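You operate a simulated robot arm through the tools that you are given. There is no shell and no other tool. Be economical: measure what you need, move in short steps, check, and stop when the job is done.

The job below is to be done with a simulated two-armed robot. You get a single attempt, and the scene is never put back.

Task
Fetch the silver block from the top of the board stand and set it on the blue plate. Take the felt block and leave it on top of the empty cartridge. Turn the winder one tension knob to 30 cN. Pick up the tube from the ledge of the winders with one hand, pass it to the other hand and put it on the shelf of the cone rack. Take the orange sensor from the shelf of the cone rack and leave it on the ledge of the collector cabinet. Take the pad on the top of the collector cabinet and put it away on the top of the packing table. Open the middle drawer of the parts bench. The order is free. Set down upright: block, felt block, sensor.

It is judged by the outcome, as a careful person would: the job done as asked, and still so three seconds after it is handed in. It fails if anything else is knocked over, pushed out of place, dropped, spilled or broken.

Robot
Two 7-joint arms with fingered hands on one trunk, on a base that drives. Base frame: it is fixed to the floor where the robot stands at the start and does not move with it; the origin is under the middle of the robot, x ahead of it, y to its left, z up. Lengths are in mm, angles in rad, forces in N, time in s.
The left shoulder is at the start at [30, 119, 1069], the right one opposite. With the tool pointing down near the work surface each hand reaches from about 260 to 580 mm from the robot's upright axis, wherever it stands, measured 20 degrees to its own side. Places, roughly: block [500, -250, 750]; blue plate (13x13x2 cm) [800, -300, 700]; empty cartridge (5x5x9 cm) [3500, 3000, 900]; felt block (5x4x5 cm) [3500, 2900, 900]; ledge of the collector cabinet (68x15 cm) [1660, 1900, 820]; middle drawer of the parts bench [-1400, -1400, 800]; pad (25x13x4 cm) [1300, 1900, 900]; sensor [3500, 3250, 1000]; shelf of the cone rack [3500, 3200, 900]; top of the packing table [700, -1600, 800]; tube (3x3x23 cm) [3200, 1700, 500]; winder one tension knob [3300, 2500, 800]. Payload 3.8 kg a hand.
The tool frame of a hand sits at the grasp point between the pads (the TCP): z along the fingers, y along the line on which they close. The tips reach 25 mm beyond it. The gripper opens to 88 mm. The gripper's body begins 29 mm behind the TCP. The gripper is a hand of 4 fingers: y runs from the thumb to the fingers, the wrist lies at [-13, -106, -174] in the tool frame.
Orientation is told as [roll, pitch, yaw] about the base's x, y, z axes, in that order, counted from this pose: with the fingers straight down and the wrist toward the robot, the tool's x, y and z point along [0, 1, 0], [1, 0, 0] and [0, 0, -1] of the base frame.

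Tools
- The arms move only by the tool drive_tool. It takes "left_moves", "right_moves" or both (then of equal length, played together; a hand with none holds still); each is a list that holds one entry, the list of rows, each a list of 6 numbers: the shift along the tool's x, y, z in mm, then the turn, a rotation vector about the tool's x, y, z in rad. In form: [[[dx, dy, dz, wx, wy, wz], ...]]. A call has 1 to 12 rows; each row is the pose to reach, as a shift and turn from the pose commanded when the call began, along the tool's axes at that moment. Rows are played at 5 a second. More than 50 mm and 0.15 rad between two rows, and nothing of the call is played. Where a pose cannot be reached the arm comes as near as it can. A force on the tool above 40 N (or 10 N above the force at the start of the call, whichever is more), or a blocked arm, ends the call early, and 0.2 s more pass. In this call time passes only in rows, and 0.2 s behind the last. The reply holds the time, the measured pose of the TCP, the force on the tool along the base axes, the opening and the grip force, in the units named above and with some noise, with the torque about the TCP (base axes, N m) and any sound that the robot's microphone picked up.
- Cameras (640 x 400 px; columns grow to the right, rows downward): "scene" is now at [43.7, -12.7, 1606]; the picture's right is [-0.33, -0.95, -0.00], its down [-0.81, 0.28, -0.51] and it looks along [0.48, -0.17, -0.86] (base axes); focal length 259 px, centre (320, 200). "left" rides on the left gripper at [-64, -83, -98] in its tool frame; the picture's right is [-0.62, -0.37, 0.69], its down [0.71, -0.63, 0.30] and it looks along [0.32, 0.68, 0.65] (tool axes); focal length 265 px, centre (320, 200). "right" rides on the right gripper at [64, -83, -98] in its tool frame; the picture's right is [-0.62, 0.37, -0.69], its down [-0.71, -0.63, 0.30] and it looks along [-0.32, 0.68, 0.65] (tool axes); focal length 265 px, centre (320, 200). There is no depth. A picture from a camera that has moved, and an enlarged one, comes with that camera's place and axes in the base frame and with its lens. The place of the scene camera against the robot may be out by one fixed shift of up to 12 mm in any direction.
- grab_frame(camera): a new picture of that camera. It takes no simulated time.
- move_column(by): slides the trunk up (or, below 0, down) by that many mm; the arms and the scene camera ride with it, the base frame stays. It gives what a move gives, with no picture.
- base_move(legs): drives the robot by 1 to 6 legs, each [ahead, left, turn to the left] in mm, mm and rad, along the robot's own axes; the way and the turn of a leg run together, so that a leg with both is an arc; at most 1500 mm and 3.142 rad a leg. The arms and the cameras ride along, it lands a little off, and it stops where it bumps. It gives what a move gives.
- finger_targets(index, middle, ring, thumb_bend, thumb_turn, hand): sets how far each is bent, from 0 (flat) to 1 (curled in); at 0.3 the hand is open as for a grip, at 0.7 the pads meet at the TCP. One left out holds its place. A second passes; each finger stops where it meets its share of the squeeze, and holds until it gets a number again. It is the only way to open and close the hand. It gives what a move gives, with no picture; readings hold the bend of each and the force on the fingers (four entries, about 0 where the hand has none), thumb and palm. thumb_turn goes from beside the hand (0) to across from the fingers (1), as for a grip.
- turn_head(pan, tilt): turns the head with the scene camera to pan (to the left, within 2.094 rad either way) and tilt (down, from -0.506 to 1.204), counted from straight ahead of the robot. It gives what a move gives.
- close_up(camera, box): a new picture of the part [left, top, right, bottom] of that camera's present view, enlarged. It takes no simulated time.
- hand_in(): hands the job in; it is judged then, once.

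Work in short steps. Places have to be worked out from the pictures, the camera data and where the tool is seen: move nearer, look again, correct. Check each grasp and each placing, and mend what went wrong. You have 196 turns and 172 pictures in all, those below and enlarged ones among them. Open the grippers and draw the arms clear of the work before you hand the job in, unless the task says otherwise; then end with one line.

The tools are called after "Request:" as name(argument=value, ...) on one line, values as JSON. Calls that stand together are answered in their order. drive_tool: Moves the arms, as the interface text tells. Its arguments: {"type":"object","properties":{"left_moves":{"type":"array"},"right_moves":{"type":"array"}},"required":[]} The other tools are called the same way: move_column (by) slides the trunk up or down; finger_targets (index, middle, ring, thumb_bend, thumb_turn, hand) moves the fingers one by one; base_move (legs) drives the base; turn_head (pan, tilt) turns the head that bears the scene camera; grab_frame (camera) takes a picture; close_up (camera, box) takes an enlarged picture of a part of a camera's view; hand_in () hands the job in.

At the start:

```text
time: 0.0
left_ee_pos: [430.1, -2.7, 999.1]
left_tool_rot: [0.001, -0.001, 0.0]
left_wrist_force: [-0.3, 1.0, -1.0]
left_torque: [-0.03, -0.01, -0.02]
left_width: 87.7
left_gripper_force: 0.0
left_shape: jaw
left_bend: [0.3, 0.3, 0.3, 0.3, 0.98]
left_finger forces: [0.0, 0.0, 0.0, 0.1, 0.1, 0.1]
right_ee_pos: [319.3, -374.5, 1027.2]
right_tool_rot: [0.0, 0.0, -0.001]
right_wrist_force: [0.2, 0.3, -0.2]
right_torque: [-0.03, 0.02, 0.02]
right_width: 87.4
right_gripper_force: 0.0
right_shape: jaw
right_bend: [0.3, 0.3, 0.3, 0.3, 0.98]
right_finger forces: [0.0, 0.0, 0.1, 0.1, 0.0, 0.0]
trunk travel left (down, up): [-225.0, 365.0]
robot x, y, heading: [-3.1, -2.0, -0.004]
head pan, tilt: [-0.332, 1.033]
```

scene: 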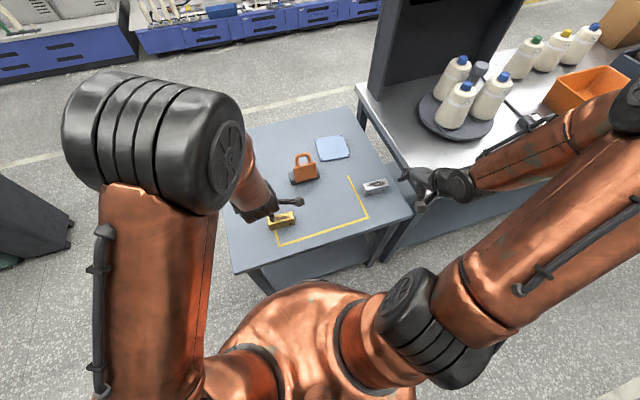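
right: 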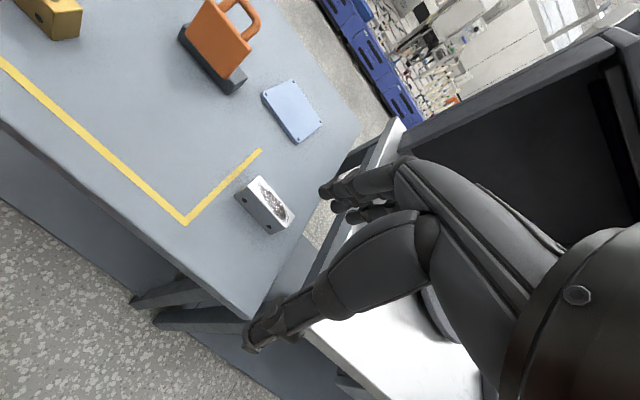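
left: 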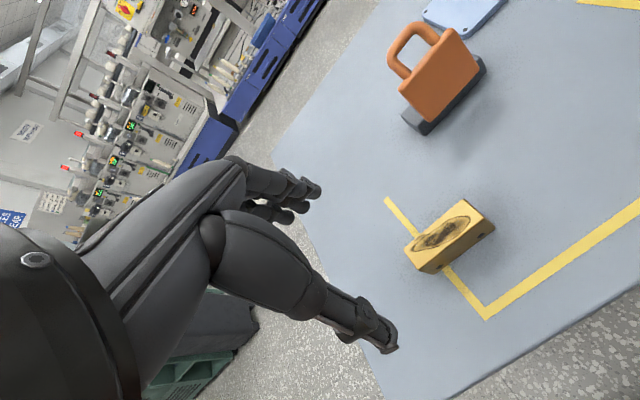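

I put the silver block near [501, -402, 765] and the blue plate near [752, -318, 750]. I'll take closer looks at both and survey the ground to the right.

Request:
close_up(camera="right", box=[140, 40, 380, 260])

Request:
turn_head(pan=-0.9, tilt=0.8)

Request:
grab_frame(camera="scene")

```text
1.82 times, centred on (260, 150) of right
camera zoom: at [234.4, -309.0, 1124.3], right [0.37, -0.62, 0.69], down [-0.63, -0.71, -0.3], along [0.68, -0.32, -0.65], focal length 483 px, centre (429, 291)
```

zoom: 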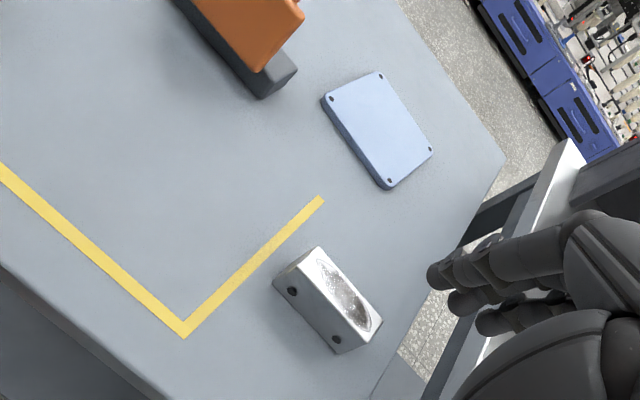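

```text
time: 1.0
left_ee_pos: [429.4, -3.3, 998.2]
left_tool_rot: [0.0, 0.0, -0.001]
left_wrist_force: [-0.3, -0.3, -0.1]
left_torque: [0.02, 0.0, -0.01]
left_width: 87.4
left_gripper_force: 0.0
left_shape: jaw
left_bend: [0.3, 0.3, 0.3, 0.3, 0.98]
left_finger forces: [0.1, 0.0, 0.0, 0.0, 0.0, 0.1]
right_ee_pos: [317.8, -373.2, 1026.4]
right_tool_rot: [-0.001, 0.001, 0.001]
right_wrist_force: [-0.9, -0.2, 0.7]
right_torque: [0.0, 0.0, 0.0]
right_width: 87.4
right_gripper_force: 0.1
right_shape: jaw
right_bend: [0.3, 0.3, 0.3, 0.3, 0.98]
right_finger forces: [0.0, 0.1, 0.1, 0.1, 0.0, 0.0]
trunk travel left (down, up): [-225.0, 365.0]
robot x, y, heading: [2.6, -0.8, -0.001]
head pan, tilt: [-0.901, 0.799]
```

```text
167 pictures are left
camera scene: at [30.0, -53.8, 1623.3], right [-0.78, -0.62, 0.0], down [-0.45, 0.56, -0.7], along [0.43, -0.55, -0.72], focal length 259 px, centre (320, 200)
```

scene: 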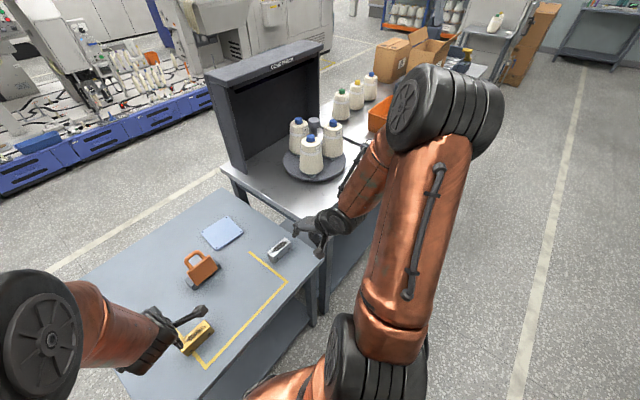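

The block lies with its long side along y, so the default hand orientation fits. Before driving I'll look straight down to see the base and its clearance to the table.

Request:
turn_head(pan=0.0, tilt=1.204)

Request:
grab_frame(camera="scene")

Request:
turn_head(pan=-1.5, tilt=1.1)

Request:
grab_frame(camera="scene")

```text
time: 2.2
left_ee_pos: [429.6, -2.8, 999.9]
left_tool_rot: [-0.002, 0.001, 0.0]
left_wrist_force: [-0.9, -0.5, 1.2]
left_torque: [-0.02, 0.0, 0.0]
left_width: 87.7
left_gripper_force: 0.1
left_shape: jaw
left_bend: [0.3, 0.3, 0.3, 0.3, 0.98]
left_finger forces: [0.1, 0.0, 0.1, 0.1, 0.0, 0.1]
right_ee_pos: [318.5, -373.5, 1026.3]
right_tool_rot: [0.0, 0.001, 0.0]
right_wrist_force: [-0.1, -0.2, -0.4]
right_torque: [0.0, 0.02, 0.0]
right_width: 87.4
right_gripper_force: 0.0
right_shape: jaw
right_bend: [0.3, 0.3, 0.3, 0.3, 0.98]
right_finger forces: [0.0, 0.0, 0.1, 0.1, 0.0, 0.0]
trunk travel left (down, up): [-225.0, 365.0]
robot x, y, heading: [-2.2, 4.6, 0.005]
head pan, tilt: [0.0, 1.201]
```

```text
166 pictures are left
camera scene: at [35.8, 9.3, 1595.6], right [0.0, -1.0, 0.0], down [-0.93, 0.0, -0.36], along [0.36, 0.0, -0.93], focal length 259 px, centre (320, 200)
```

scene: 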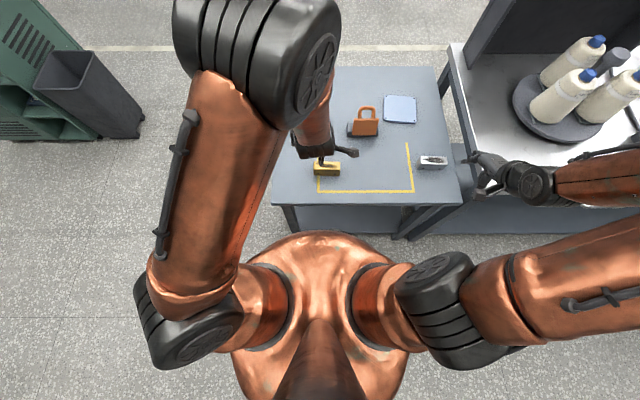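

```text
time: 3.8
left_ee_pos: [429.8, -4.1, 998.9]
left_tool_rot: [0.0, 0.002, 0.0]
left_wrist_force: [0.4, -0.8, -0.4]
left_torque: [0.01, -0.02, 0.01]
left_width: 87.4
left_gripper_force: 0.0
left_shape: jaw
left_bend: [0.3, 0.3, 0.3, 0.3, 0.98]
left_finger forces: [0.0, 0.1, 0.1, 0.1, 0.1, 0.1]
right_ee_pos: [319.4, -373.0, 1025.2]
right_tool_rot: [0.0, -0.001, -0.001]
right_wrist_force: [0.6, 0.3, 0.1]
right_torque: [-0.01, 0.0, -0.01]
right_width: 87.7
right_gripper_force: 0.1
right_shape: jaw
right_bend: [0.3, 0.3, 0.3, 0.3, 0.98]
right_finger forces: [0.0, 0.0, 0.0, 0.0, 0.1, 0.1]
trunk travel left (down, up): [-225.0, 365.0]
robot x, y, heading: [-0.5, 1.8, -0.001]
head pan, tilt: [-1.499, 1.1]
```

```text
165 pictures are left
camera scene: at [-15.6, -53.6, 1601.6], right [-1.0, -0.07, 0.0], down [-0.06, 0.89, -0.45], along [0.03, -0.45, -0.89], focal length 259 px, centre (320, 200)
```

scene: 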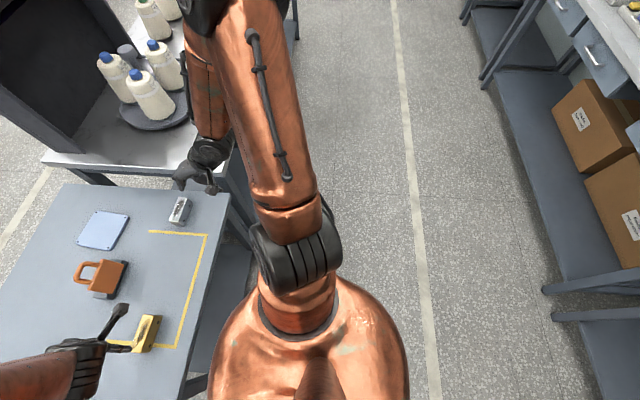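

The space to the right is clear, and the bottles sit around x=660. I'll drive 200 right and 50 ahead to bring the block and plate into the right hand's sector.

Request:
base_move(legs=[[50, -200, 0]])

Request:
turn_head(pan=-0.2, tilt=1.0)

Request:
grab_frame(camera="scene")

Request:
grab_frame(camera="right")

```text
time: 5.4
left_ee_pos: [478.5, -204.1, 998.4]
left_tool_rot: [0.003, 0.0, -0.002]
left_wrist_force: [-0.4, 0.7, 0.1]
left_torque: [0.03, 0.01, 0.01]
left_width: 87.8
left_gripper_force: 0.0
left_shape: jaw
left_bend: [0.3, 0.3, 0.3, 0.3, 0.98]
left_finger forces: [0.0, 0.1, 0.1, 0.0, 0.0, 0.0]
right_ee_pos: [366.5, -576.4, 1025.8]
right_tool_rot: [0.002, 0.001, -0.001]
right_wrist_force: [0.1, 0.6, -0.4]
right_torque: [0.0, -0.02, 0.02]
right_width: 87.7
right_gripper_force: 0.0
right_shape: jaw
right_bend: [0.3, 0.3, 0.3, 0.3, 0.98]
right_finger forces: [0.0, 0.1, 0.0, 0.1, 0.0, 0.1]
trunk travel left (down, up): [-225.0, 365.0]
robot x, y, heading: [48.4, -201.2, -0.003]
head pan, tilt: [-1.499, 1.1]
```

```text
time: 6.9
left_ee_pos: [478.5, -203.4, 999.1]
left_tool_rot: [0.002, 0.0, -0.001]
left_wrist_force: [-1.0, 0.0, -0.9]
left_torque: [0.02, -0.01, -0.01]
left_width: 87.5
left_gripper_force: 0.1
left_shape: jaw
left_bend: [0.3, 0.3, 0.3, 0.3, 0.98]
left_finger forces: [0.0, 0.0, 0.1, 0.0, 0.1, 0.1]
right_ee_pos: [367.2, -575.0, 1025.4]
right_tool_rot: [0.001, -0.001, -0.001]
right_wrist_force: [0.0, -0.7, -0.7]
right_torque: [0.02, 0.01, 0.0]
right_width: 87.2
right_gripper_force: 0.0
right_shape: jaw
right_bend: [0.3, 0.3, 0.3, 0.3, 0.98]
right_finger forces: [0.0, 0.1, 0.0, 0.0, 0.0, 0.0]
trunk travel left (down, up): [-225.0, 365.0]
robot x, y, heading: [49.1, -199.4, -0.004]
head pan, tilt: [-0.201, 1.0]
```

```text
164 pictures are left
camera scene: at [97.4, -204.6, 1608.2], right [-0.2, -0.98, 0.0], down [-0.82, 0.17, -0.54], along [0.53, -0.11, -0.84], focal length 259 px, centre (320, 200)
```

scene: 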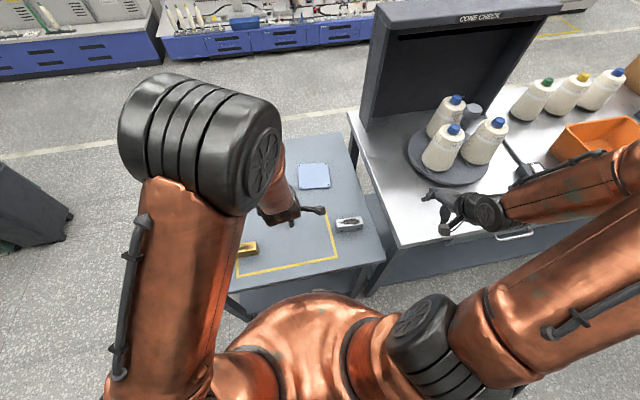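

```text
163 pictures are left
camera right: at [283.3, -509.2, 1124.3], right [0.37, -0.62, 0.69], down [-0.63, -0.71, -0.3], along [0.68, -0.33, -0.65], focal length 265 px, centre (320, 200)
```

right: 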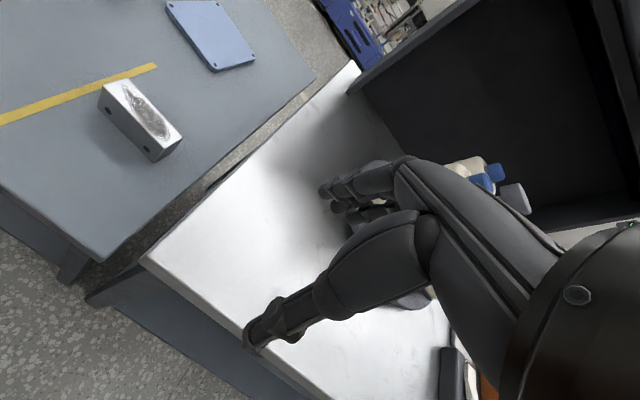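

Clear so far. I'll move the right hand above the block and swing the left hand away to the left.

Request:
drive_tool(right_moves=[[[29, 23, 20, 0, 0, 0], [58, 46, 40, 0, 0, 0], [87, 69, 60, 0, 0, 0], [116, 92, 80, 0, 0, 0], [145, 115, 100, 0, 0, 0], [173, 138, 125, 0, 0, 0]]], left_moves=[[[40, 0, 0, 0, 0, 0], [80, 0, 0, 0, 0, 0], [120, 0, 0, 0, 0, 0], [160, 0, 0, 0, 0, 0], [200, 0, 0, 0, 0, 0], [240, 0, 0, 0, 0, 0]]])

Request:
grab_frame(camera="right")

Request:
grab_frame(camera="scene")

```text
time: 8.3
left_ee_pos: [483.0, 37.1, 997.7]
left_tool_rot: [0.0, 0.0, -0.001]
left_wrist_force: [0.2, 1.2, 0.5]
left_torque: [-0.02, 0.01, 0.02]
left_width: 87.5
left_gripper_force: 0.1
left_shape: jaw
left_bend: [0.3, 0.3, 0.3, 0.3, 0.98]
left_finger forces: [0.1, 0.0, 0.0, 0.1, 0.0, 0.0]
right_ee_pos: [503.8, -400.5, 901.4]
right_tool_rot: [-0.001, 0.001, -0.002]
right_wrist_force: [0.7, -0.1, 0.9]
right_torque: [-0.04, -0.01, -0.03]
right_width: 87.2
right_gripper_force: 0.0
right_shape: jaw
right_bend: [0.3, 0.3, 0.3, 0.3, 0.98]
right_finger forces: [0.0, 0.0, 0.0, 0.0, 0.1, 0.1]
trunk travel left (down, up): [-225.0, 365.0]
robot x, y, heading: [50.8, -196.7, -0.001]
head pan, tilt: [-0.201, 1.0]
```

```text
162 pictures are left
camera right: at [420.8, -335.1, 999.2], right [0.37, -0.62, 0.69], down [-0.63, -0.71, -0.3], along [0.68, -0.33, -0.65], focal length 265 px, centre (320, 200)
```

right: 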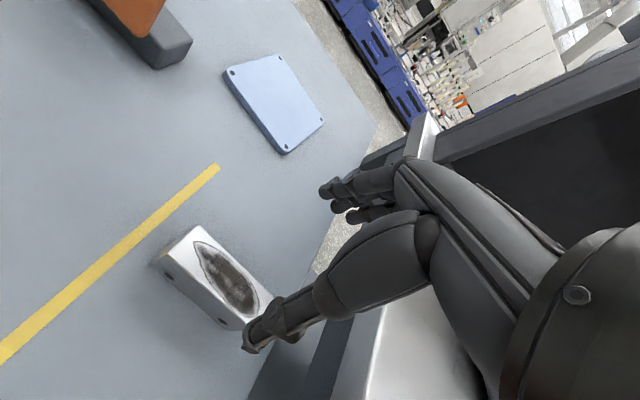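

```text
161 pictures are left
camera scene: at [98.6, -201.6, 1608.2], right [-0.2, -0.98, 0.0], down [-0.82, 0.17, -0.54], along [0.53, -0.11, -0.84], focal length 259 px, centre (320, 200)
```

scene: 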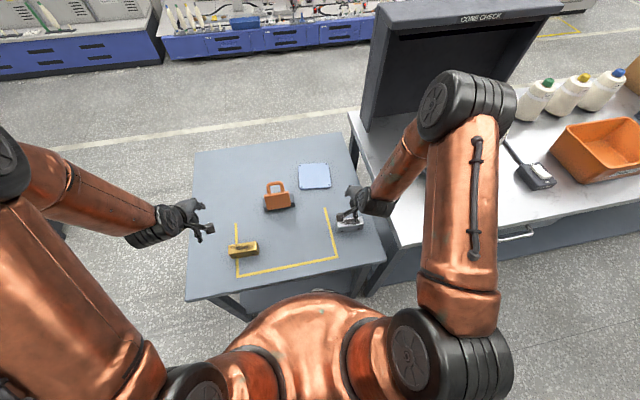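

Triangulation puts the block top at x 478..514, y −447..−357, z≈786. I'll lower over its centre to TCP z≈779.

Request:
drive_tool(right_moves=[[[-1, -8, 40, 0, 0, 0], [-1, -8, 80, 0, 0, 0], [-1, -8, 105, 0, 0, 0], [-1, -8, 121, 0, 0, 0]]])

Request:
grab_frame(camera="right")

```text
time: 9.3
left_ee_pos: [483.6, 35.1, 998.6]
left_tool_rot: [-0.001, -0.001, -0.001]
left_wrist_force: [0.0, -0.1, -0.1]
left_torque: [0.0, 0.0, -0.01]
left_width: 87.6
left_gripper_force: 0.0
left_shape: jaw
left_bend: [0.3, 0.3, 0.3, 0.3, 0.98]
left_finger forces: [0.1, 0.1, 0.1, 0.1, 0.1, 0.1]
right_ee_pos: [496.9, -402.7, 779.7]
right_tool_rot: [0.0, 0.0, -0.002]
right_wrist_force: [-0.6, 0.0, 0.3]
right_torque: [-0.01, 0.02, 0.01]
right_width: 87.6
right_gripper_force: 0.0
right_shape: jaw
right_bend: [0.3, 0.3, 0.3, 0.3, 0.98]
right_finger forces: [0.1, 0.0, 0.0, 0.0, 0.1, 0.1]
trunk travel left (down, up): [-225.0, 365.0]
robot x, y, heading: [50.0, -201.0, -0.002]
head pan, tilt: [-0.201, 1.0]
```

```text
160 pictures are left
camera right: at [413.1, -338.1, 877.5], right [0.37, -0.62, 0.69], down [-0.63, -0.71, -0.3], along [0.68, -0.33, -0.65], focal length 265 px, centre (320, 200)
```

right: 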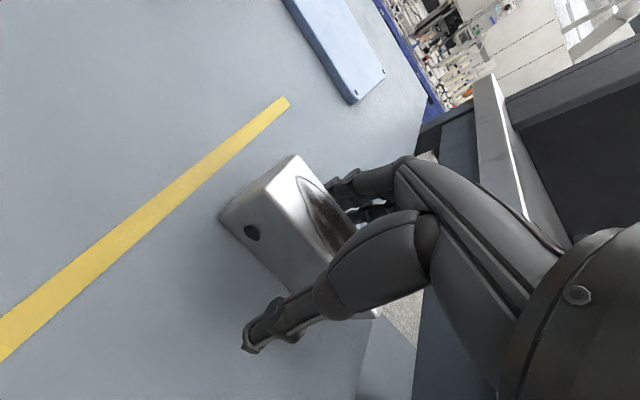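

The fingers straddle the block. Closing.

Request:
finger_targets(hand="right", index=0.75, middle=0.75, ring=0.75, thumb_bend=0.75)

Request:
drive_tool(right_moves=[[[0, 0, -20, 0, 0, 0], [0, 0, -50, 0, 0, 0]]])

Request:
grab_frame(camera="right")

```text
time: 10.3
left_ee_pos: [482.5, 35.1, 997.2]
left_tool_rot: [0.0, 0.0, -0.002]
left_wrist_force: [0.7, 0.1, 0.0]
left_torque: [-0.01, -0.01, -0.02]
left_width: 87.9
left_gripper_force: 0.2
left_shape: jaw
left_bend: [0.3, 0.3, 0.3, 0.3, 0.98]
left_finger forces: [0.0, 0.0, 0.0, 0.1, 0.0, 0.0]
right_ee_pos: [497.1, -402.9, 780.0]
right_tool_rot: [0.002, 0.002, -0.001]
right_wrist_force: [0.1, -0.8, 0.2]
right_torque: [-0.03, -0.02, -0.04]
right_width: 27.4
right_gripper_force: 20.1
right_shape: fingers
right_bend: [0.6, 0.65, 0.73, 0.56, 0.93]
right_finger forces: [8.9, 6.5, 5.4, 0.0, 20.8, 0.0]
trunk travel left (down, up): [-225.0, 365.0]
robot x, y, heading: [49.4, -203.0, -0.004]
head pan, tilt: [-0.201, 1.0]
```

```text
time: 10.9
left_ee_pos: [482.2, 35.6, 998.5]
left_tool_rot: [0.002, 0.0, 0.0]
left_wrist_force: [-0.1, -0.1, 0.2]
left_torque: [0.02, -0.04, 0.03]
left_width: 87.6
left_gripper_force: 0.1
left_shape: jaw
left_bend: [0.3, 0.3, 0.3, 0.3, 0.98]
left_finger forces: [0.1, 0.0, 0.1, 0.0, 0.1, 0.1]
right_ee_pos: [496.3, -400.8, 829.2]
right_tool_rot: [0.002, 0.001, -0.003]
right_wrist_force: [0.1, -0.5, -3.2]
right_torque: [0.0, -0.04, 0.0]
right_width: 27.3
right_gripper_force: 21.0
right_shape: fingers
right_bend: [0.6, 0.65, 0.73, 0.56, 0.93]
right_finger forces: [8.8, 6.5, 5.4, 0.0, 20.7, 0.0]
trunk travel left (down, up): [-225.0, 365.0]
robot x, y, heading: [51.2, -199.0, -0.001]
head pan, tilt: [-0.201, 1.0]
```

```text
159 pictures are left
camera right: at [412.4, -336.2, 927.3], right [0.37, -0.62, 0.69], down [-0.63, -0.71, -0.3], along [0.68, -0.33, -0.66], focal length 265 px, centre (320, 200)
```

right: 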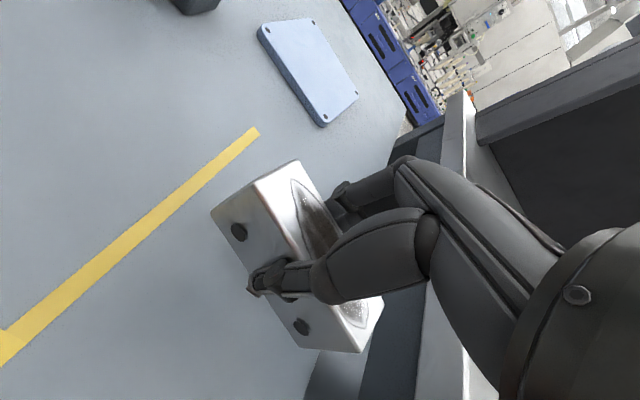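

The block is held (20 N) and its weight shows in the wrist force. The plate centre is near [745, −325], top about 757–768. I'll raise it and reach forward to test how far the arm goes.

Request:
drive_tool(right_moves=[[[0, 0, -25, 0, 0, 0], [0, 0, -50, 0, 0, 0], [13, 40, -50, 0, 0, 0], [26, 80, -50, 0, 0, 0], [39, 120, -50, 0, 0, 0], [52, 160, -50, 0, 0, 0], [65, 200, -50, 0, 0, 0], [76, 248, -50, 0, 0, 0]]])

Request:
grab_frame(camera="scene")

Request:
grab_frame(camera="right")

```text
time: 12.7
left_ee_pos: [483.3, 35.1, 998.1]
left_tool_rot: [0.001, 0.002, -0.002]
left_wrist_force: [0.8, 0.5, -0.5]
left_torque: [0.01, 0.02, -0.03]
left_width: 87.6
left_gripper_force: 0.1
left_shape: jaw
left_bend: [0.3, 0.3, 0.3, 0.3, 0.98]
left_finger forces: [0.0, 0.0, 0.1, 0.0, 0.1, 0.0]
right_ee_pos: [747.4, -328.7, 877.6]
right_tool_rot: [0.0, 0.005, -0.002]
right_wrist_force: [0.9, 0.1, -4.3]
right_torque: [-0.02, -0.05, 0.02]
right_width: 27.0
right_gripper_force: 19.5
right_shape: fingers
right_bend: [0.6, 0.65, 0.73, 0.56, 0.93]
right_finger forces: [8.2, 6.3, 5.1, 0.0, 19.6, 0.1]
trunk travel left (down, up): [-225.0, 365.0]
robot x, y, heading: [50.9, -196.6, -0.0]
head pan, tilt: [-0.201, 1.0]
```

```text
158 pictures are left
camera scene: at [99.6, -204.1, 1608.1], right [-0.2, -0.98, 0.0], down [-0.83, 0.17, -0.54], along [0.53, -0.11, -0.84], focal length 259 px, centre (320, 200)
```

scene: 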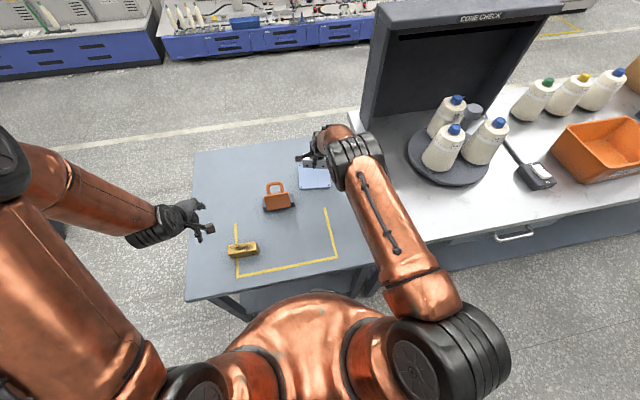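

```text
157 pictures are left
camera right: at [663.6, -263.4, 976.4], right [0.37, -0.62, 0.69], down [-0.63, -0.71, -0.3], along [0.68, -0.33, -0.66], focal length 265 px, centre (320, 200)
```

right: 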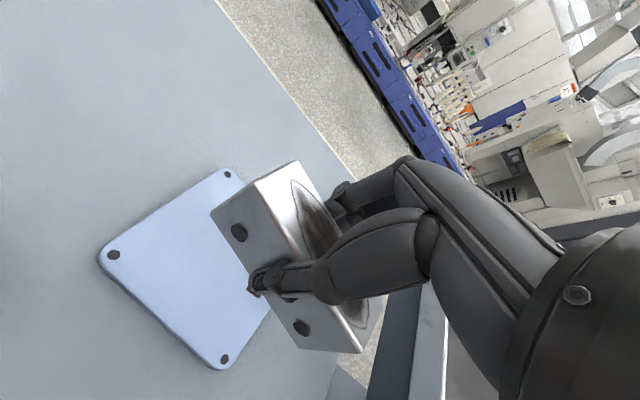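

The arm reaches fine. From this view the plate centre is about [756, −323], so I'll shift a little and lower towards it, then look.

Request:
drive_tool(right_moves=[[[6, 9, 20, 0, 0, 0], [6, 9, 50, 0, 0, 0], [6, 9, 68, 0, 0, 0]]])

Request:
grab_frame(camera="right")

Request:
close_up(camera="scene", box=[240, 110, 400, 230])

```text
time: 13.5
left_ee_pos: [482.6, 35.5, 999.0]
left_tool_rot: [0.001, 0.003, -0.001]
left_wrist_force: [-0.1, 0.6, -0.3]
left_torque: [0.02, 0.01, -0.02]
left_width: 87.3
left_gripper_force: 0.1
left_shape: jaw
left_bend: [0.3, 0.3, 0.3, 0.3, 0.98]
left_finger forces: [0.1, 0.0, 0.1, 0.1, 0.0, 0.0]
right_ee_pos: [755.4, -321.0, 812.1]
right_tool_rot: [0.001, 0.0, -0.001]
right_wrist_force: [0.0, 0.2, -4.6]
right_torque: [0.07, -0.04, 0.0]
right_width: 27.3
right_gripper_force: 19.3
right_shape: fingers
right_bend: [0.6, 0.65, 0.73, 0.56, 0.93]
right_finger forces: [8.3, 6.3, 5.0, 0.1, 19.6, 0.1]
trunk travel left (down, up): [-225.0, 365.0]
robot x, y, heading: [49.2, -199.3, 0.003]
head pan, tilt: [-0.201, 1.0]
```

```text
156 pictures are left
camera right: at [671.5, -255.4, 909.4], right [0.37, -0.62, 0.69], down [-0.63, -0.71, -0.3], along [0.68, -0.33, -0.65], focal length 265 px, centre (320, 200)
```

right: 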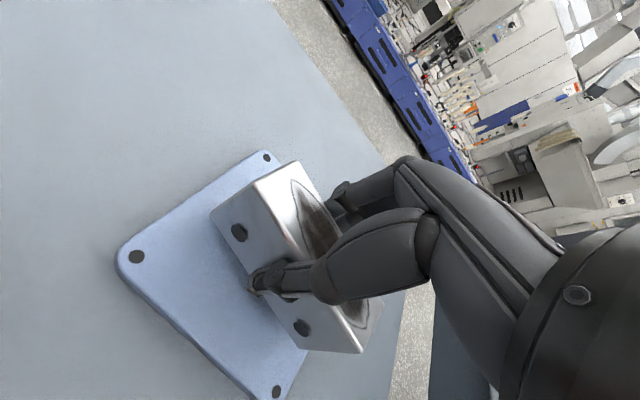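

```text
3.33 times, centred on (320, 170) of scene
camera zoom: at [98.5, -204.1, 1608.2], right [-0.2, -0.98, 0.0], down [-0.82, 0.17, -0.54], along [0.53, -0.11, -0.84], focal length 864 px, centre (320, 300)
```

zoom: 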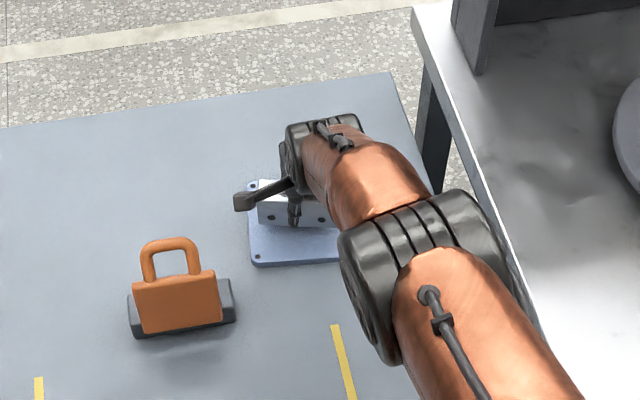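

The block is centred over the plate. I'll lower it in small steps until contact.

Request:
drive_tool(right_moves=[[[0, 3, 5, 0, 0, 0], [0, 3, 9, 0, 0, 0], [0, 3, 12, 0, 0, 0], [0, 3, 15, 0, 0, 0], [0, 3, 18, 0, 0, 0], [0, 3, 21, 0, 0, 0], [0, 3, 24, 0, 0, 0], [0, 3, 27, 0, 0, 0], [0, 3, 30, 0, 0, 0], [0, 3, 33, 0, 0, 0]]])

Request:
grab_frame(camera="right")

```text
time: 15.7
left_ee_pos: [481.5, 36.2, 997.6]
left_tool_rot: [0.0, 0.002, 0.0]
left_wrist_force: [-0.4, -0.1, 0.0]
left_torque: [0.01, 0.03, 0.02]
left_width: 87.8
left_gripper_force: 0.1
left_shape: jaw
left_bend: [0.3, 0.3, 0.3, 0.3, 0.98]
left_finger forces: [0.0, 0.0, 0.1, 0.1, 0.0, 0.1]
right_ee_pos: [754.1, -318.4, 790.7]
right_tool_rot: [0.0, 0.002, -0.003]
right_wrist_force: [1.2, 0.3, -4.1]
right_torque: [-0.03, -0.05, 0.01]
right_width: 27.2
right_gripper_force: 19.7
right_shape: fingers
right_bend: [0.6, 0.65, 0.73, 0.56, 0.93]
right_finger forces: [8.1, 6.2, 5.1, 0.1, 19.4, 0.0]
right hand out of reach, approached as far as the arm can: row 6, 7, 8, 9, 10
trunk travel left (down, up): [-225.0, 365.0]
robot x, y, heading: [52.1, -196.8, -0.001]
head pan, tilt: [-0.201, 1.0]
```

```text
154 pictures are left
camera right: at [671.1, -253.7, 890.0], right [0.37, -0.62, 0.69], down [-0.63, -0.71, -0.3], along [0.68, -0.33, -0.65], focal length 265 px, centre (320, 200)
```

right: 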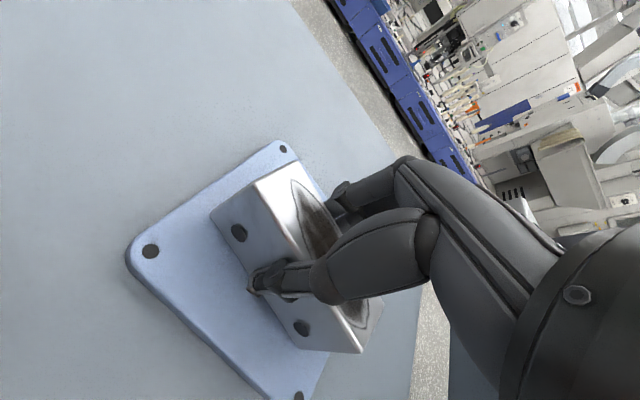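

Reach limit hit, so I'll lower the trunk in small steps to finish the descent.

Request:
move_column(by=-6)

Request:
move_column(by=-4)

```text
time: 16.2
left_ee_pos: [480.9, 36.4, 993.3]
left_tool_rot: [-0.001, 0.0, -0.002]
left_wrist_force: [0.2, -0.1, -0.8]
left_torque: [-0.02, 0.0, -0.02]
left_width: 87.9
left_gripper_force: 0.0
left_shape: jaw
left_bend: [0.3, 0.3, 0.3, 0.3, 0.98]
left_finger forces: [0.0, 0.0, 0.0, 0.1, 0.0, 0.0]
right_ee_pos: [755.4, -318.0, 789.0]
right_tool_rot: [0.001, -0.005, -0.002]
right_wrist_force: [-2.2, -1.3, 11.1]
right_torque: [0.08, 0.17, 0.02]
right_width: 27.0
right_gripper_force: 20.4
right_shape: fingers
right_bend: [0.71, 0.72, 0.73, 0.56, 0.93]
right_finger forces: [8.3, 6.3, 5.0, 0.0, 21.2, 0.1]
trunk travel left (down, up): [-219.0, 371.0]
robot x, y, heading: [46.9, -203.4, -0.001]
head pan, tilt: [-0.201, 1.0]
```

```text
time: 16.8
left_ee_pos: [481.5, 35.9, 988.6]
left_tool_rot: [-0.001, -0.002, -0.001]
left_wrist_force: [-0.1, 0.0, 0.3]
left_torque: [0.03, 0.01, 0.01]
left_width: 87.8
left_gripper_force: 0.0
left_shape: jaw
left_bend: [0.3, 0.3, 0.3, 0.3, 0.98]
left_finger forces: [0.1, 0.0, 0.0, 0.0, 0.0, 0.0]
right_ee_pos: [755.8, -318.0, 787.4]
right_tool_rot: [0.001, -0.012, -0.002]
right_wrist_force: [1.7, -3.2, 24.0]
right_torque: [0.03, 0.06, 0.05]
right_width: 26.9
right_gripper_force: 22.9
right_shape: fingers
right_bend: [0.71, 0.73, 0.74, 0.56, 0.93]
right_finger forces: [9.8, 8.3, 6.3, 0.1, 21.9, 0.1]
trunk travel left (down, up): [-215.0, 375.0]
robot x, y, heading: [49.5, -200.9, -0.003]
head pan, tilt: [-0.201, 1.0]
```

Contact made at TCP z≈789. I'll back off 4 mm and check before releasing.

Request:
move_column(by=4)

Request:
grab_frame(camera="right")

```text
time: 17.3
left_ee_pos: [481.3, 36.1, 993.8]
left_tool_rot: [0.001, 0.0, -0.002]
left_wrist_force: [0.1, 0.0, -0.9]
left_torque: [0.03, -0.04, 0.04]
left_width: 87.8
left_gripper_force: 0.1
left_shape: jaw
left_bend: [0.3, 0.3, 0.3, 0.3, 0.98]
left_finger forces: [0.0, 0.1, 0.0, 0.1, 0.0, 0.0]
right_ee_pos: [754.2, -318.8, 787.2]
right_tool_rot: [0.0, 0.0, -0.002]
right_wrist_force: [6.1, -1.0, 15.7]
right_torque: [-0.06, -0.24, 0.01]
right_width: 27.1
right_gripper_force: 23.3
right_shape: fingers
right_bend: [0.71, 0.73, 0.74, 0.57, 0.93]
right_finger forces: [10.8, 8.8, 6.7, 0.0, 19.9, 0.1]
trunk travel left (down, up): [-219.0, 371.0]
robot x, y, heading: [52.4, -200.6, -0.005]
head pan, tilt: [-0.201, 1.0]
```

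```text
153 pictures are left
camera right: at [670.3, -253.5, 885.4], right [0.37, -0.62, 0.69], down [-0.63, -0.71, -0.31], along [0.68, -0.33, -0.65], focal length 265 px, centre (320, 200)
```

right: 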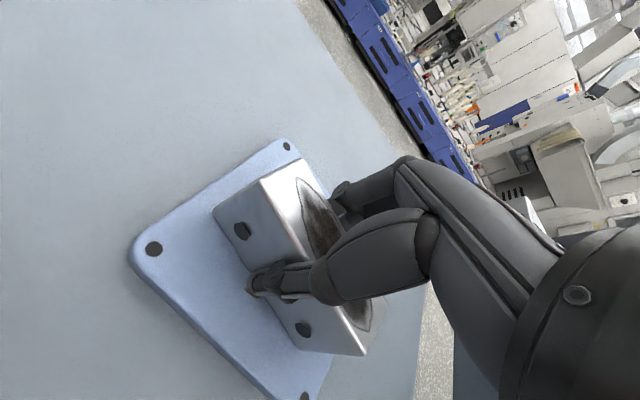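

It's resting on the plate. I'll relieve a bit more, then open the hand.

Request:
move_column(by=3)

Request:
finger_targets(hand="right", index=0.3, middle=0.3, ring=0.3, thumb_bend=0.3)

Request:
grab_frame(camera="right")

```text
time: 17.8
left_ee_pos: [482.4, 37.1, 996.5]
left_tool_rot: [0.0, 0.002, 0.0]
left_wrist_force: [-1.0, -0.7, -0.9]
left_torque: [0.02, 0.01, -0.02]
left_width: 87.8
left_gripper_force: 0.0
left_shape: jaw
left_bend: [0.3, 0.3, 0.3, 0.3, 0.98]
left_finger forces: [0.1, 0.0, 0.0, 0.0, 0.0, 0.1]
right_ee_pos: [753.6, -318.2, 788.8]
right_tool_rot: [-0.001, 0.003, -0.002]
right_wrist_force: [3.2, 0.2, 6.8]
right_torque: [-0.08, -0.2, 0.01]
right_width: 27.2
right_gripper_force: 21.7
right_shape: fingers
right_bend: [0.71, 0.73, 0.74, 0.57, 0.93]
right_finger forces: [10.1, 7.7, 6.0, 0.0, 20.5, 0.0]
trunk travel left (down, up): [-222.0, 368.0]
robot x, y, heading: [49.1, -198.8, -0.001]
head pan, tilt: [-0.201, 1.0]
```

```text
time: 18.8
left_ee_pos: [481.6, 35.4, 995.3]
left_tool_rot: [0.001, -0.002, -0.002]
left_wrist_force: [0.2, 0.4, 0.1]
left_torque: [0.0, -0.02, 0.0]
left_width: 87.5
left_gripper_force: 0.0
left_shape: jaw
left_bend: [0.3, 0.3, 0.3, 0.3, 0.98]
left_finger forces: [0.1, 0.0, 0.0, 0.0, 0.0, 0.0]
right_ee_pos: [753.4, -318.7, 788.9]
right_tool_rot: [0.001, 0.0, -0.001]
right_wrist_force: [0.0, 0.0, 0.1]
right_torque: [-0.02, -0.03, 0.01]
right_width: 84.4
right_gripper_force: 0.0
right_shape: fingers
right_bend: [0.3, 0.3, 0.3, 0.3, 0.97]
right_finger forces: [0.0, 0.1, 0.0, 0.0, 0.0, 0.0]
trunk travel left (down, up): [-222.0, 368.0]
robot x, y, heading: [48.5, -201.2, -0.003]
head pan, tilt: [-0.201, 1.0]
```

```text
152 pictures are left
camera right: at [670.7, -253.6, 887.3], right [0.37, -0.62, 0.69], down [-0.63, -0.71, -0.3], along [0.68, -0.33, -0.65], focal length 265 px, centre (320, 200)
```

right: 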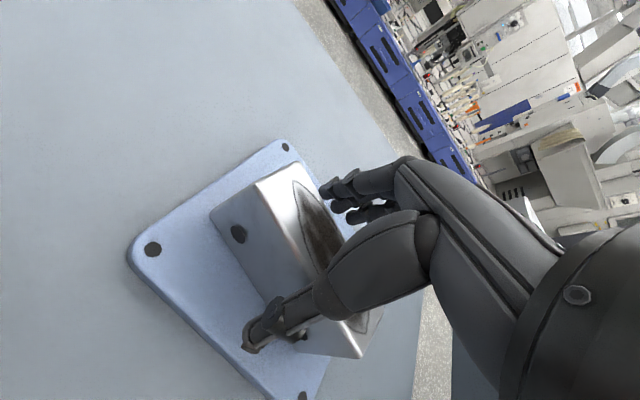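

Released and standing well. I'll raise the hand and retract it towards the robot.

Request:
drive_tool(right_moves=[[[0, 0, -40, 0, 0, 0], [0, 0, -85, 0, 0, 0], [0, 0, -130, 0, 0, 0], [0, -45, -150, 0, 0, 0], [0, -90, -170, 0, 0, 0], [0, -135, -190, 0, 0, 0], [0, -180, -210, 0, 0, 0], [0, -225, -225, 0, 0, 0], [0, -270, -225, 0, 0, 0], [0, -315, -225, 0, 0, 0], [0, -360, -225, 0, 0, 0]]])

Request:
close_up(camera="scene", box=[160, 90, 400, 290])

Request:
turn_head(pan=-1.9, tilt=0.5)

Request:
grab_frame(camera="scene")

```text
time: 21.2
left_ee_pos: [482.7, 35.3, 996.5]
left_tool_rot: [0.0, 0.0, 0.0]
left_wrist_force: [-0.5, 0.5, 0.3]
left_torque: [0.03, 0.02, 0.02]
left_width: 87.6
left_gripper_force: 0.0
left_shape: jaw
left_bend: [0.3, 0.3, 0.3, 0.3, 0.98]
left_finger forces: [0.1, 0.1, 0.0, 0.0, 0.0, 0.1]
right_ee_pos: [426.8, -315.7, 1015.6]
right_tool_rot: [0.001, 0.003, -0.001]
right_wrist_force: [0.9, 0.0, -0.6]
right_torque: [-0.03, 0.0, 0.0]
right_width: 84.6
right_gripper_force: 0.0
right_shape: fingers
right_bend: [0.3, 0.3, 0.3, 0.3, 0.97]
right_finger forces: [0.1, 0.1, 0.0, 0.0, 0.0, 0.0]
right hand out of reach, approached as far as the arm can: row 11
trunk travel left (down, up): [-222.0, 368.0]
robot x, y, heading: [50.2, -201.7, -0.005]
head pan, tilt: [-0.201, 1.0]
```

```text
2.00 times, centred on (280, 190) of scene
camera zoom: at [98.1, -203.9, 1605.2], right [-0.2, -0.98, 0.0], down [-0.82, 0.17, -0.54], along [0.53, -0.11, -0.84], focal length 519 px, centre (400, 220)
```

zoom: 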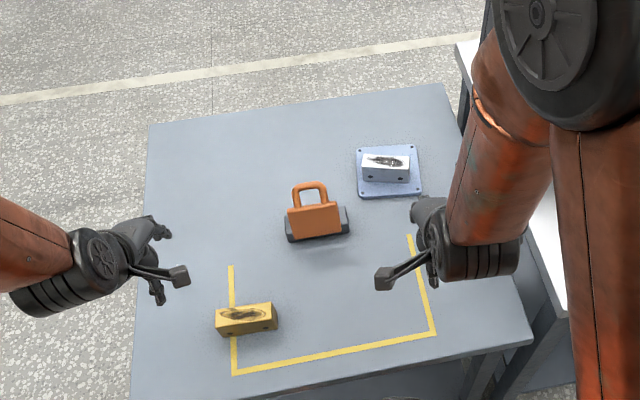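

```text
time: 22.9
left_ee_pos: [481.7, 36.2, 995.5]
left_tool_rot: [-0.001, 0.002, -0.003]
left_wrist_force: [-0.2, 1.0, -0.7]
left_torque: [-0.01, 0.0, 0.01]
left_width: 87.6
left_gripper_force: 0.1
left_shape: jaw
left_bend: [0.3, 0.3, 0.3, 0.3, 0.98]
left_finger forces: [0.0, 0.1, 0.0, 0.0, 0.1, 0.1]
right_ee_pos: [427.3, -316.3, 1014.9]
right_tool_rot: [0.0, 0.001, -0.001]
right_wrist_force: [0.4, -0.9, 0.2]
right_torque: [0.03, -0.02, -0.01]
right_width: 84.4
right_gripper_force: 0.1
right_shape: fingers
right_bend: [0.3, 0.3, 0.3, 0.3, 0.97]
right_finger forces: [0.0, 0.0, 0.1, 0.0, 0.0, 0.0]
trunk travel left (down, up): [-222.0, 368.0]
robot x, y, heading: [48.3, -199.5, -0.006]
head pan, tilt: [-1.901, 0.499]
```

```text
150 pictures are left
camera scene: at [-0.3, -276.2, 1646.3], right [-0.95, 0.32, 0.0], down [0.16, 0.45, -0.88], along [-0.29, -0.83, -0.48], focal length 259 px, centre (320, 200)
```

scene: 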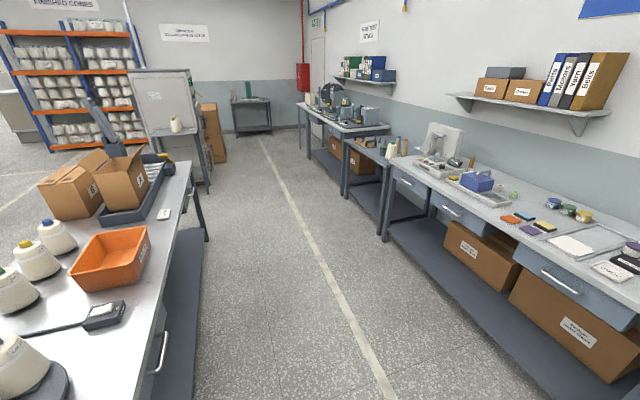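

The block stands on the plate. The parts bench is behind to the right, with the middle drawer handle near [−1354, −1434, 720]. I'll back out, slide right along the aisle and turn to face it.

Request:
base_move(legs=[[-500, 0, 0], [0, -800, 0], [0, 0, 3.1416]])

Request:
turn_head(pan=0.5, tilt=0.6)

Request:
grab_frame(camera="scene")

```text
refused: 3.1416 is not a number from -3.14159 to 3.14159
```

```text
time: 25.1
left_ee_pos: [482.3, 35.5, 995.8]
left_tool_rot: [-0.001, 0.0, -0.002]
left_wrist_force: [-0.8, 0.8, -0.2]
left_torque: [0.0, 0.02, -0.01]
left_width: 87.6
left_gripper_force: 0.1
left_shape: jaw
left_bend: [0.3, 0.3, 0.3, 0.3, 0.98]
left_finger forces: [0.0, 0.2, 0.0, 0.1, 0.1, 0.0]
right_ee_pos: [426.5, -316.3, 1015.5]
right_tool_rot: [0.0, 0.002, -0.003]
right_wrist_force: [-0.3, -0.4, -0.1]
right_torque: [0.03, -0.01, 0.0]
right_width: 84.4
right_gripper_force: 0.1
right_shape: fingers
right_bend: [0.3, 0.3, 0.3, 0.3, 0.97]
right_finger forces: [0.0, 0.1, 0.0, 0.0, 0.1, 0.0]
trunk travel left (down, up): [-222.0, 368.0]
robot x, y, heading: [47.2, -200.3, 0.001]
head pan, tilt: [0.499, 0.6]
```

```text
149 pictures are left
camera scene: at [106.9, -148.0, 1637.2], right [0.48, -0.88, 0.0], down [-0.5, -0.27, -0.82], along [0.72, 0.39, -0.57], focal length 259 px, centre (320, 200)
```

scene: 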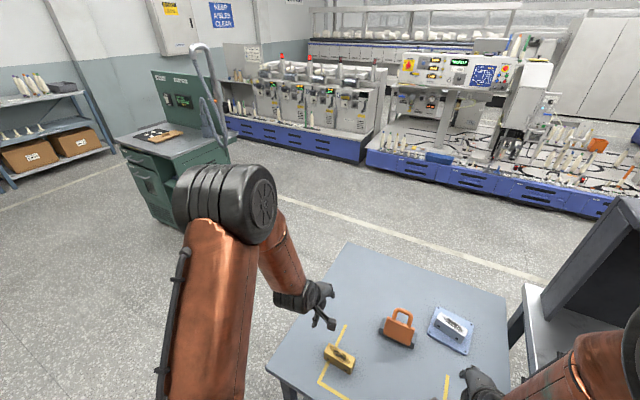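

The turn value was just over the limit. I'll use 3.14.

Request:
base_move(legs=[[-500, 0, 0], [0, -800, 0], [0, 0, 3.14]])

Request:
grab_frame(camera="scene")

```text
time: 39.3
left_ee_pos: [-897.8, -1222.5, 995.0]
left_tool_rot: [0.0, 0.001, 3.123]
left_wrist_force: [-0.5, -0.3, 0.8]
left_torque: [0.0, -0.01, -0.01]
left_width: 87.4
left_gripper_force: 0.1
left_shape: jaw
left_bend: [0.3, 0.3, 0.3, 0.3, 0.98]
left_finger forces: [0.0, 0.0, 0.1, 0.0, 0.0, 0.0]
right_ee_pos: [-836.5, -872.1, 1015.2]
right_tool_rot: [0.0, 0.002, 3.124]
right_wrist_force: [0.4, 0.1, -1.0]
right_torque: [-0.02, -0.03, -0.01]
right_width: 84.3
right_gripper_force: 0.0
right_shape: fingers
right_bend: [0.3, 0.3, 0.3, 0.3, 0.97]
right_finger forces: [0.0, 0.0, 0.1, 0.0, 0.1, 0.0]
trunk travel left (down, up): [-222.0, 368.0]
robot x, y, heading: [-457.5, -992.4, 3.13]
head pan, tilt: [0.499, 0.6]
```

```text
148 pictures are left
camera scene: at [-520.1, -1025.7, 1637.2], right [-0.46, 0.89, 0.0], down [0.5, 0.26, -0.82], along [-0.73, -0.38, -0.57], focal length 259 px, centre (320, 200)
```

scene: 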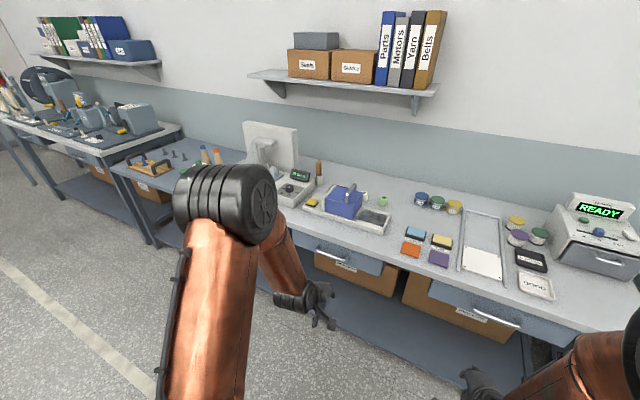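

I'll pan the head left to confirm which drawer is the middle one.

Request:
turn_head(pan=0.95, tilt=0.6)

Request:
grab_frame(camera="scene")

Request:
turn_head(pan=0.2, tilt=0.7)

Request:
grab_frame(camera="scene")

```text
time: 40.2
left_ee_pos: [-896.9, -1222.3, 996.3]
left_tool_rot: [0.001, 0.0, 3.125]
left_wrist_force: [0.3, -0.4, -0.2]
left_torque: [0.01, 0.01, -0.02]
left_width: 87.4
left_gripper_force: 0.0
left_shape: jaw
left_bend: [0.3, 0.3, 0.3, 0.3, 0.98]
left_finger forces: [0.1, 0.1, 0.0, 0.1, 0.0, 0.1]
right_ee_pos: [-836.5, -872.5, 1015.6]
right_tool_rot: [-0.002, 0.003, 3.123]
right_wrist_force: [-0.1, -0.1, -1.0]
right_torque: [-0.01, 0.02, -0.01]
right_width: 84.6
right_gripper_force: 0.0
right_shape: fingers
right_bend: [0.3, 0.3, 0.3, 0.3, 0.97]
right_finger forces: [0.0, 0.0, 0.0, 0.1, 0.0, 0.1]
trunk travel left (down, up): [-222.0, 368.0]
robot x, y, heading: [-459.0, -994.1, 3.126]
head pan, tilt: [0.949, 0.6]
```

```text
147 pictures are left
camera scene: at [-494.5, -1055.5, 1637.2], right [-0.8, 0.6, 0.0], down [0.34, 0.45, -0.82], along [-0.49, -0.66, -0.57], focal length 259 px, centre (320, 200)
```

scene: 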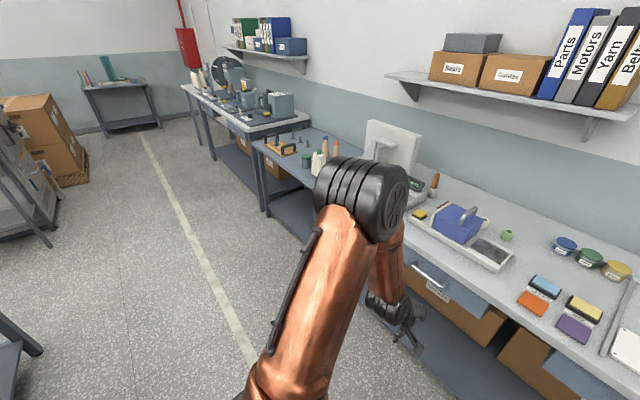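

```text
time: 41.3
left_ee_pos: [-897.8, -1223.1, 996.7]
left_tool_rot: [0.0, -0.001, 3.125]
left_wrist_force: [-1.0, 0.1, -1.1]
left_torque: [-0.02, -0.01, 0.01]
left_width: 87.7
left_gripper_force: 0.0
left_shape: jaw
left_bend: [0.3, 0.3, 0.3, 0.3, 0.98]
left_finger forces: [0.0, 0.1, 0.0, 0.0, 0.0, 0.0]
right_ee_pos: [-836.0, -872.8, 1014.0]
right_tool_rot: [0.0, 0.002, 3.124]
right_wrist_force: [-0.6, 0.2, -0.1]
right_torque: [0.0, 0.0, -0.02]
right_width: 84.6
right_gripper_force: 0.0
right_shape: fingers
right_bend: [0.3, 0.3, 0.3, 0.3, 0.97]
right_finger forces: [0.1, 0.0, 0.0, 0.0, 0.0, 0.0]
trunk travel left (down, up): [-222.0, 368.0]
robot x, y, heading: [-458.7, -993.8, 3.121]
head pan, tilt: [0.201, 0.7]
```

```text
146 pictures are left
camera scene: at [-525.3, -1000.2, 1628.6], right [-0.18, 0.98, 0.0], down [0.63, 0.12, -0.76], along [-0.75, -0.14, -0.64], focal length 259 px, centre (320, 200)
```

scene: 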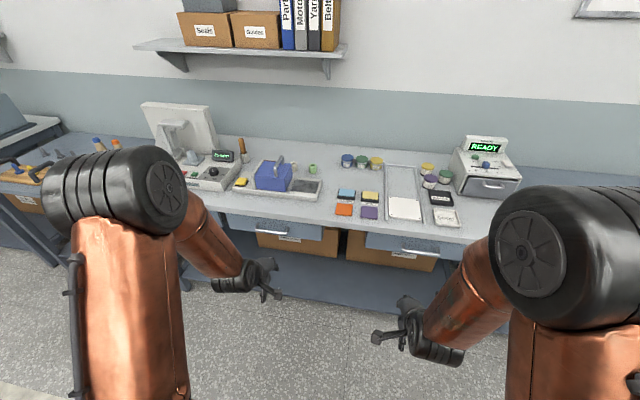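

I'll check the right end of the bench for another drawer.

Request:
turn_head(pan=-0.6, tilt=0.6)

Request:
grab_frame(camera="scene")

Request:
grab_frame(camera="left")

```text
time: 42.4
left_ee_pos: [-896.8, -1223.1, 995.5]
left_tool_rot: [0.0, 0.0, 3.126]
left_wrist_force: [0.0, -0.1, 0.0]
left_torque: [0.02, -0.02, 0.01]
left_width: 87.6
left_gripper_force: 0.0
left_shape: jaw
left_bend: [0.3, 0.3, 0.3, 0.3, 0.98]
left_finger forces: [0.0, 0.1, 0.2, 0.0, 0.0, 0.1]
right_ee_pos: [-835.3, -872.2, 1015.7]
right_tool_rot: [0.001, 0.001, 3.125]
right_wrist_force: [-0.8, 0.6, 0.3]
right_torque: [0.0, 0.03, 0.02]
right_width: 84.4
right_gripper_force: 0.1
right_shape: fingers
right_bend: [0.3, 0.3, 0.3, 0.3, 0.97]
right_finger forces: [0.0, 0.0, 0.0, 0.1, 0.1, 0.1]
trunk travel left (down, up): [-222.0, 368.0]
robot x, y, heading: [-454.9, -995.3, 3.119]
head pan, tilt: [-0.6, 0.6]
```

```text
145 pictures are left
camera scene: at [-513.9, -933.5, 1637.2], right [0.58, 0.82, 0.0], down [0.46, -0.33, -0.82], along [-0.67, 0.48, -0.57], focal length 259 px, centre (320, 200)
```

scene: 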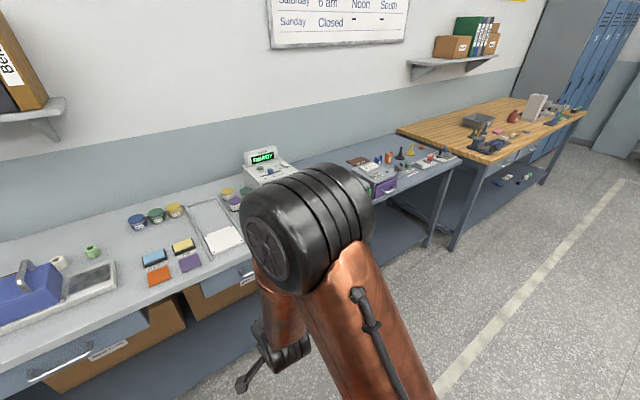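

```text
144 pictures are left
camera left: at [-813.5, -1160.0, 1093.0], right [0.38, 0.61, -0.69], down [0.62, -0.72, -0.3], along [-0.69, -0.31, -0.65], focal length 265 px, centre (320, 200)
```

left: 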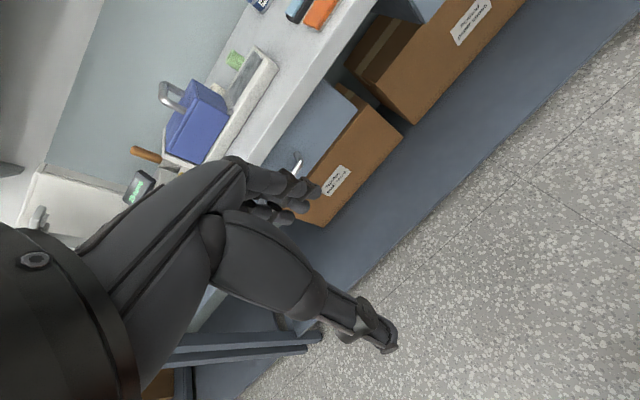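

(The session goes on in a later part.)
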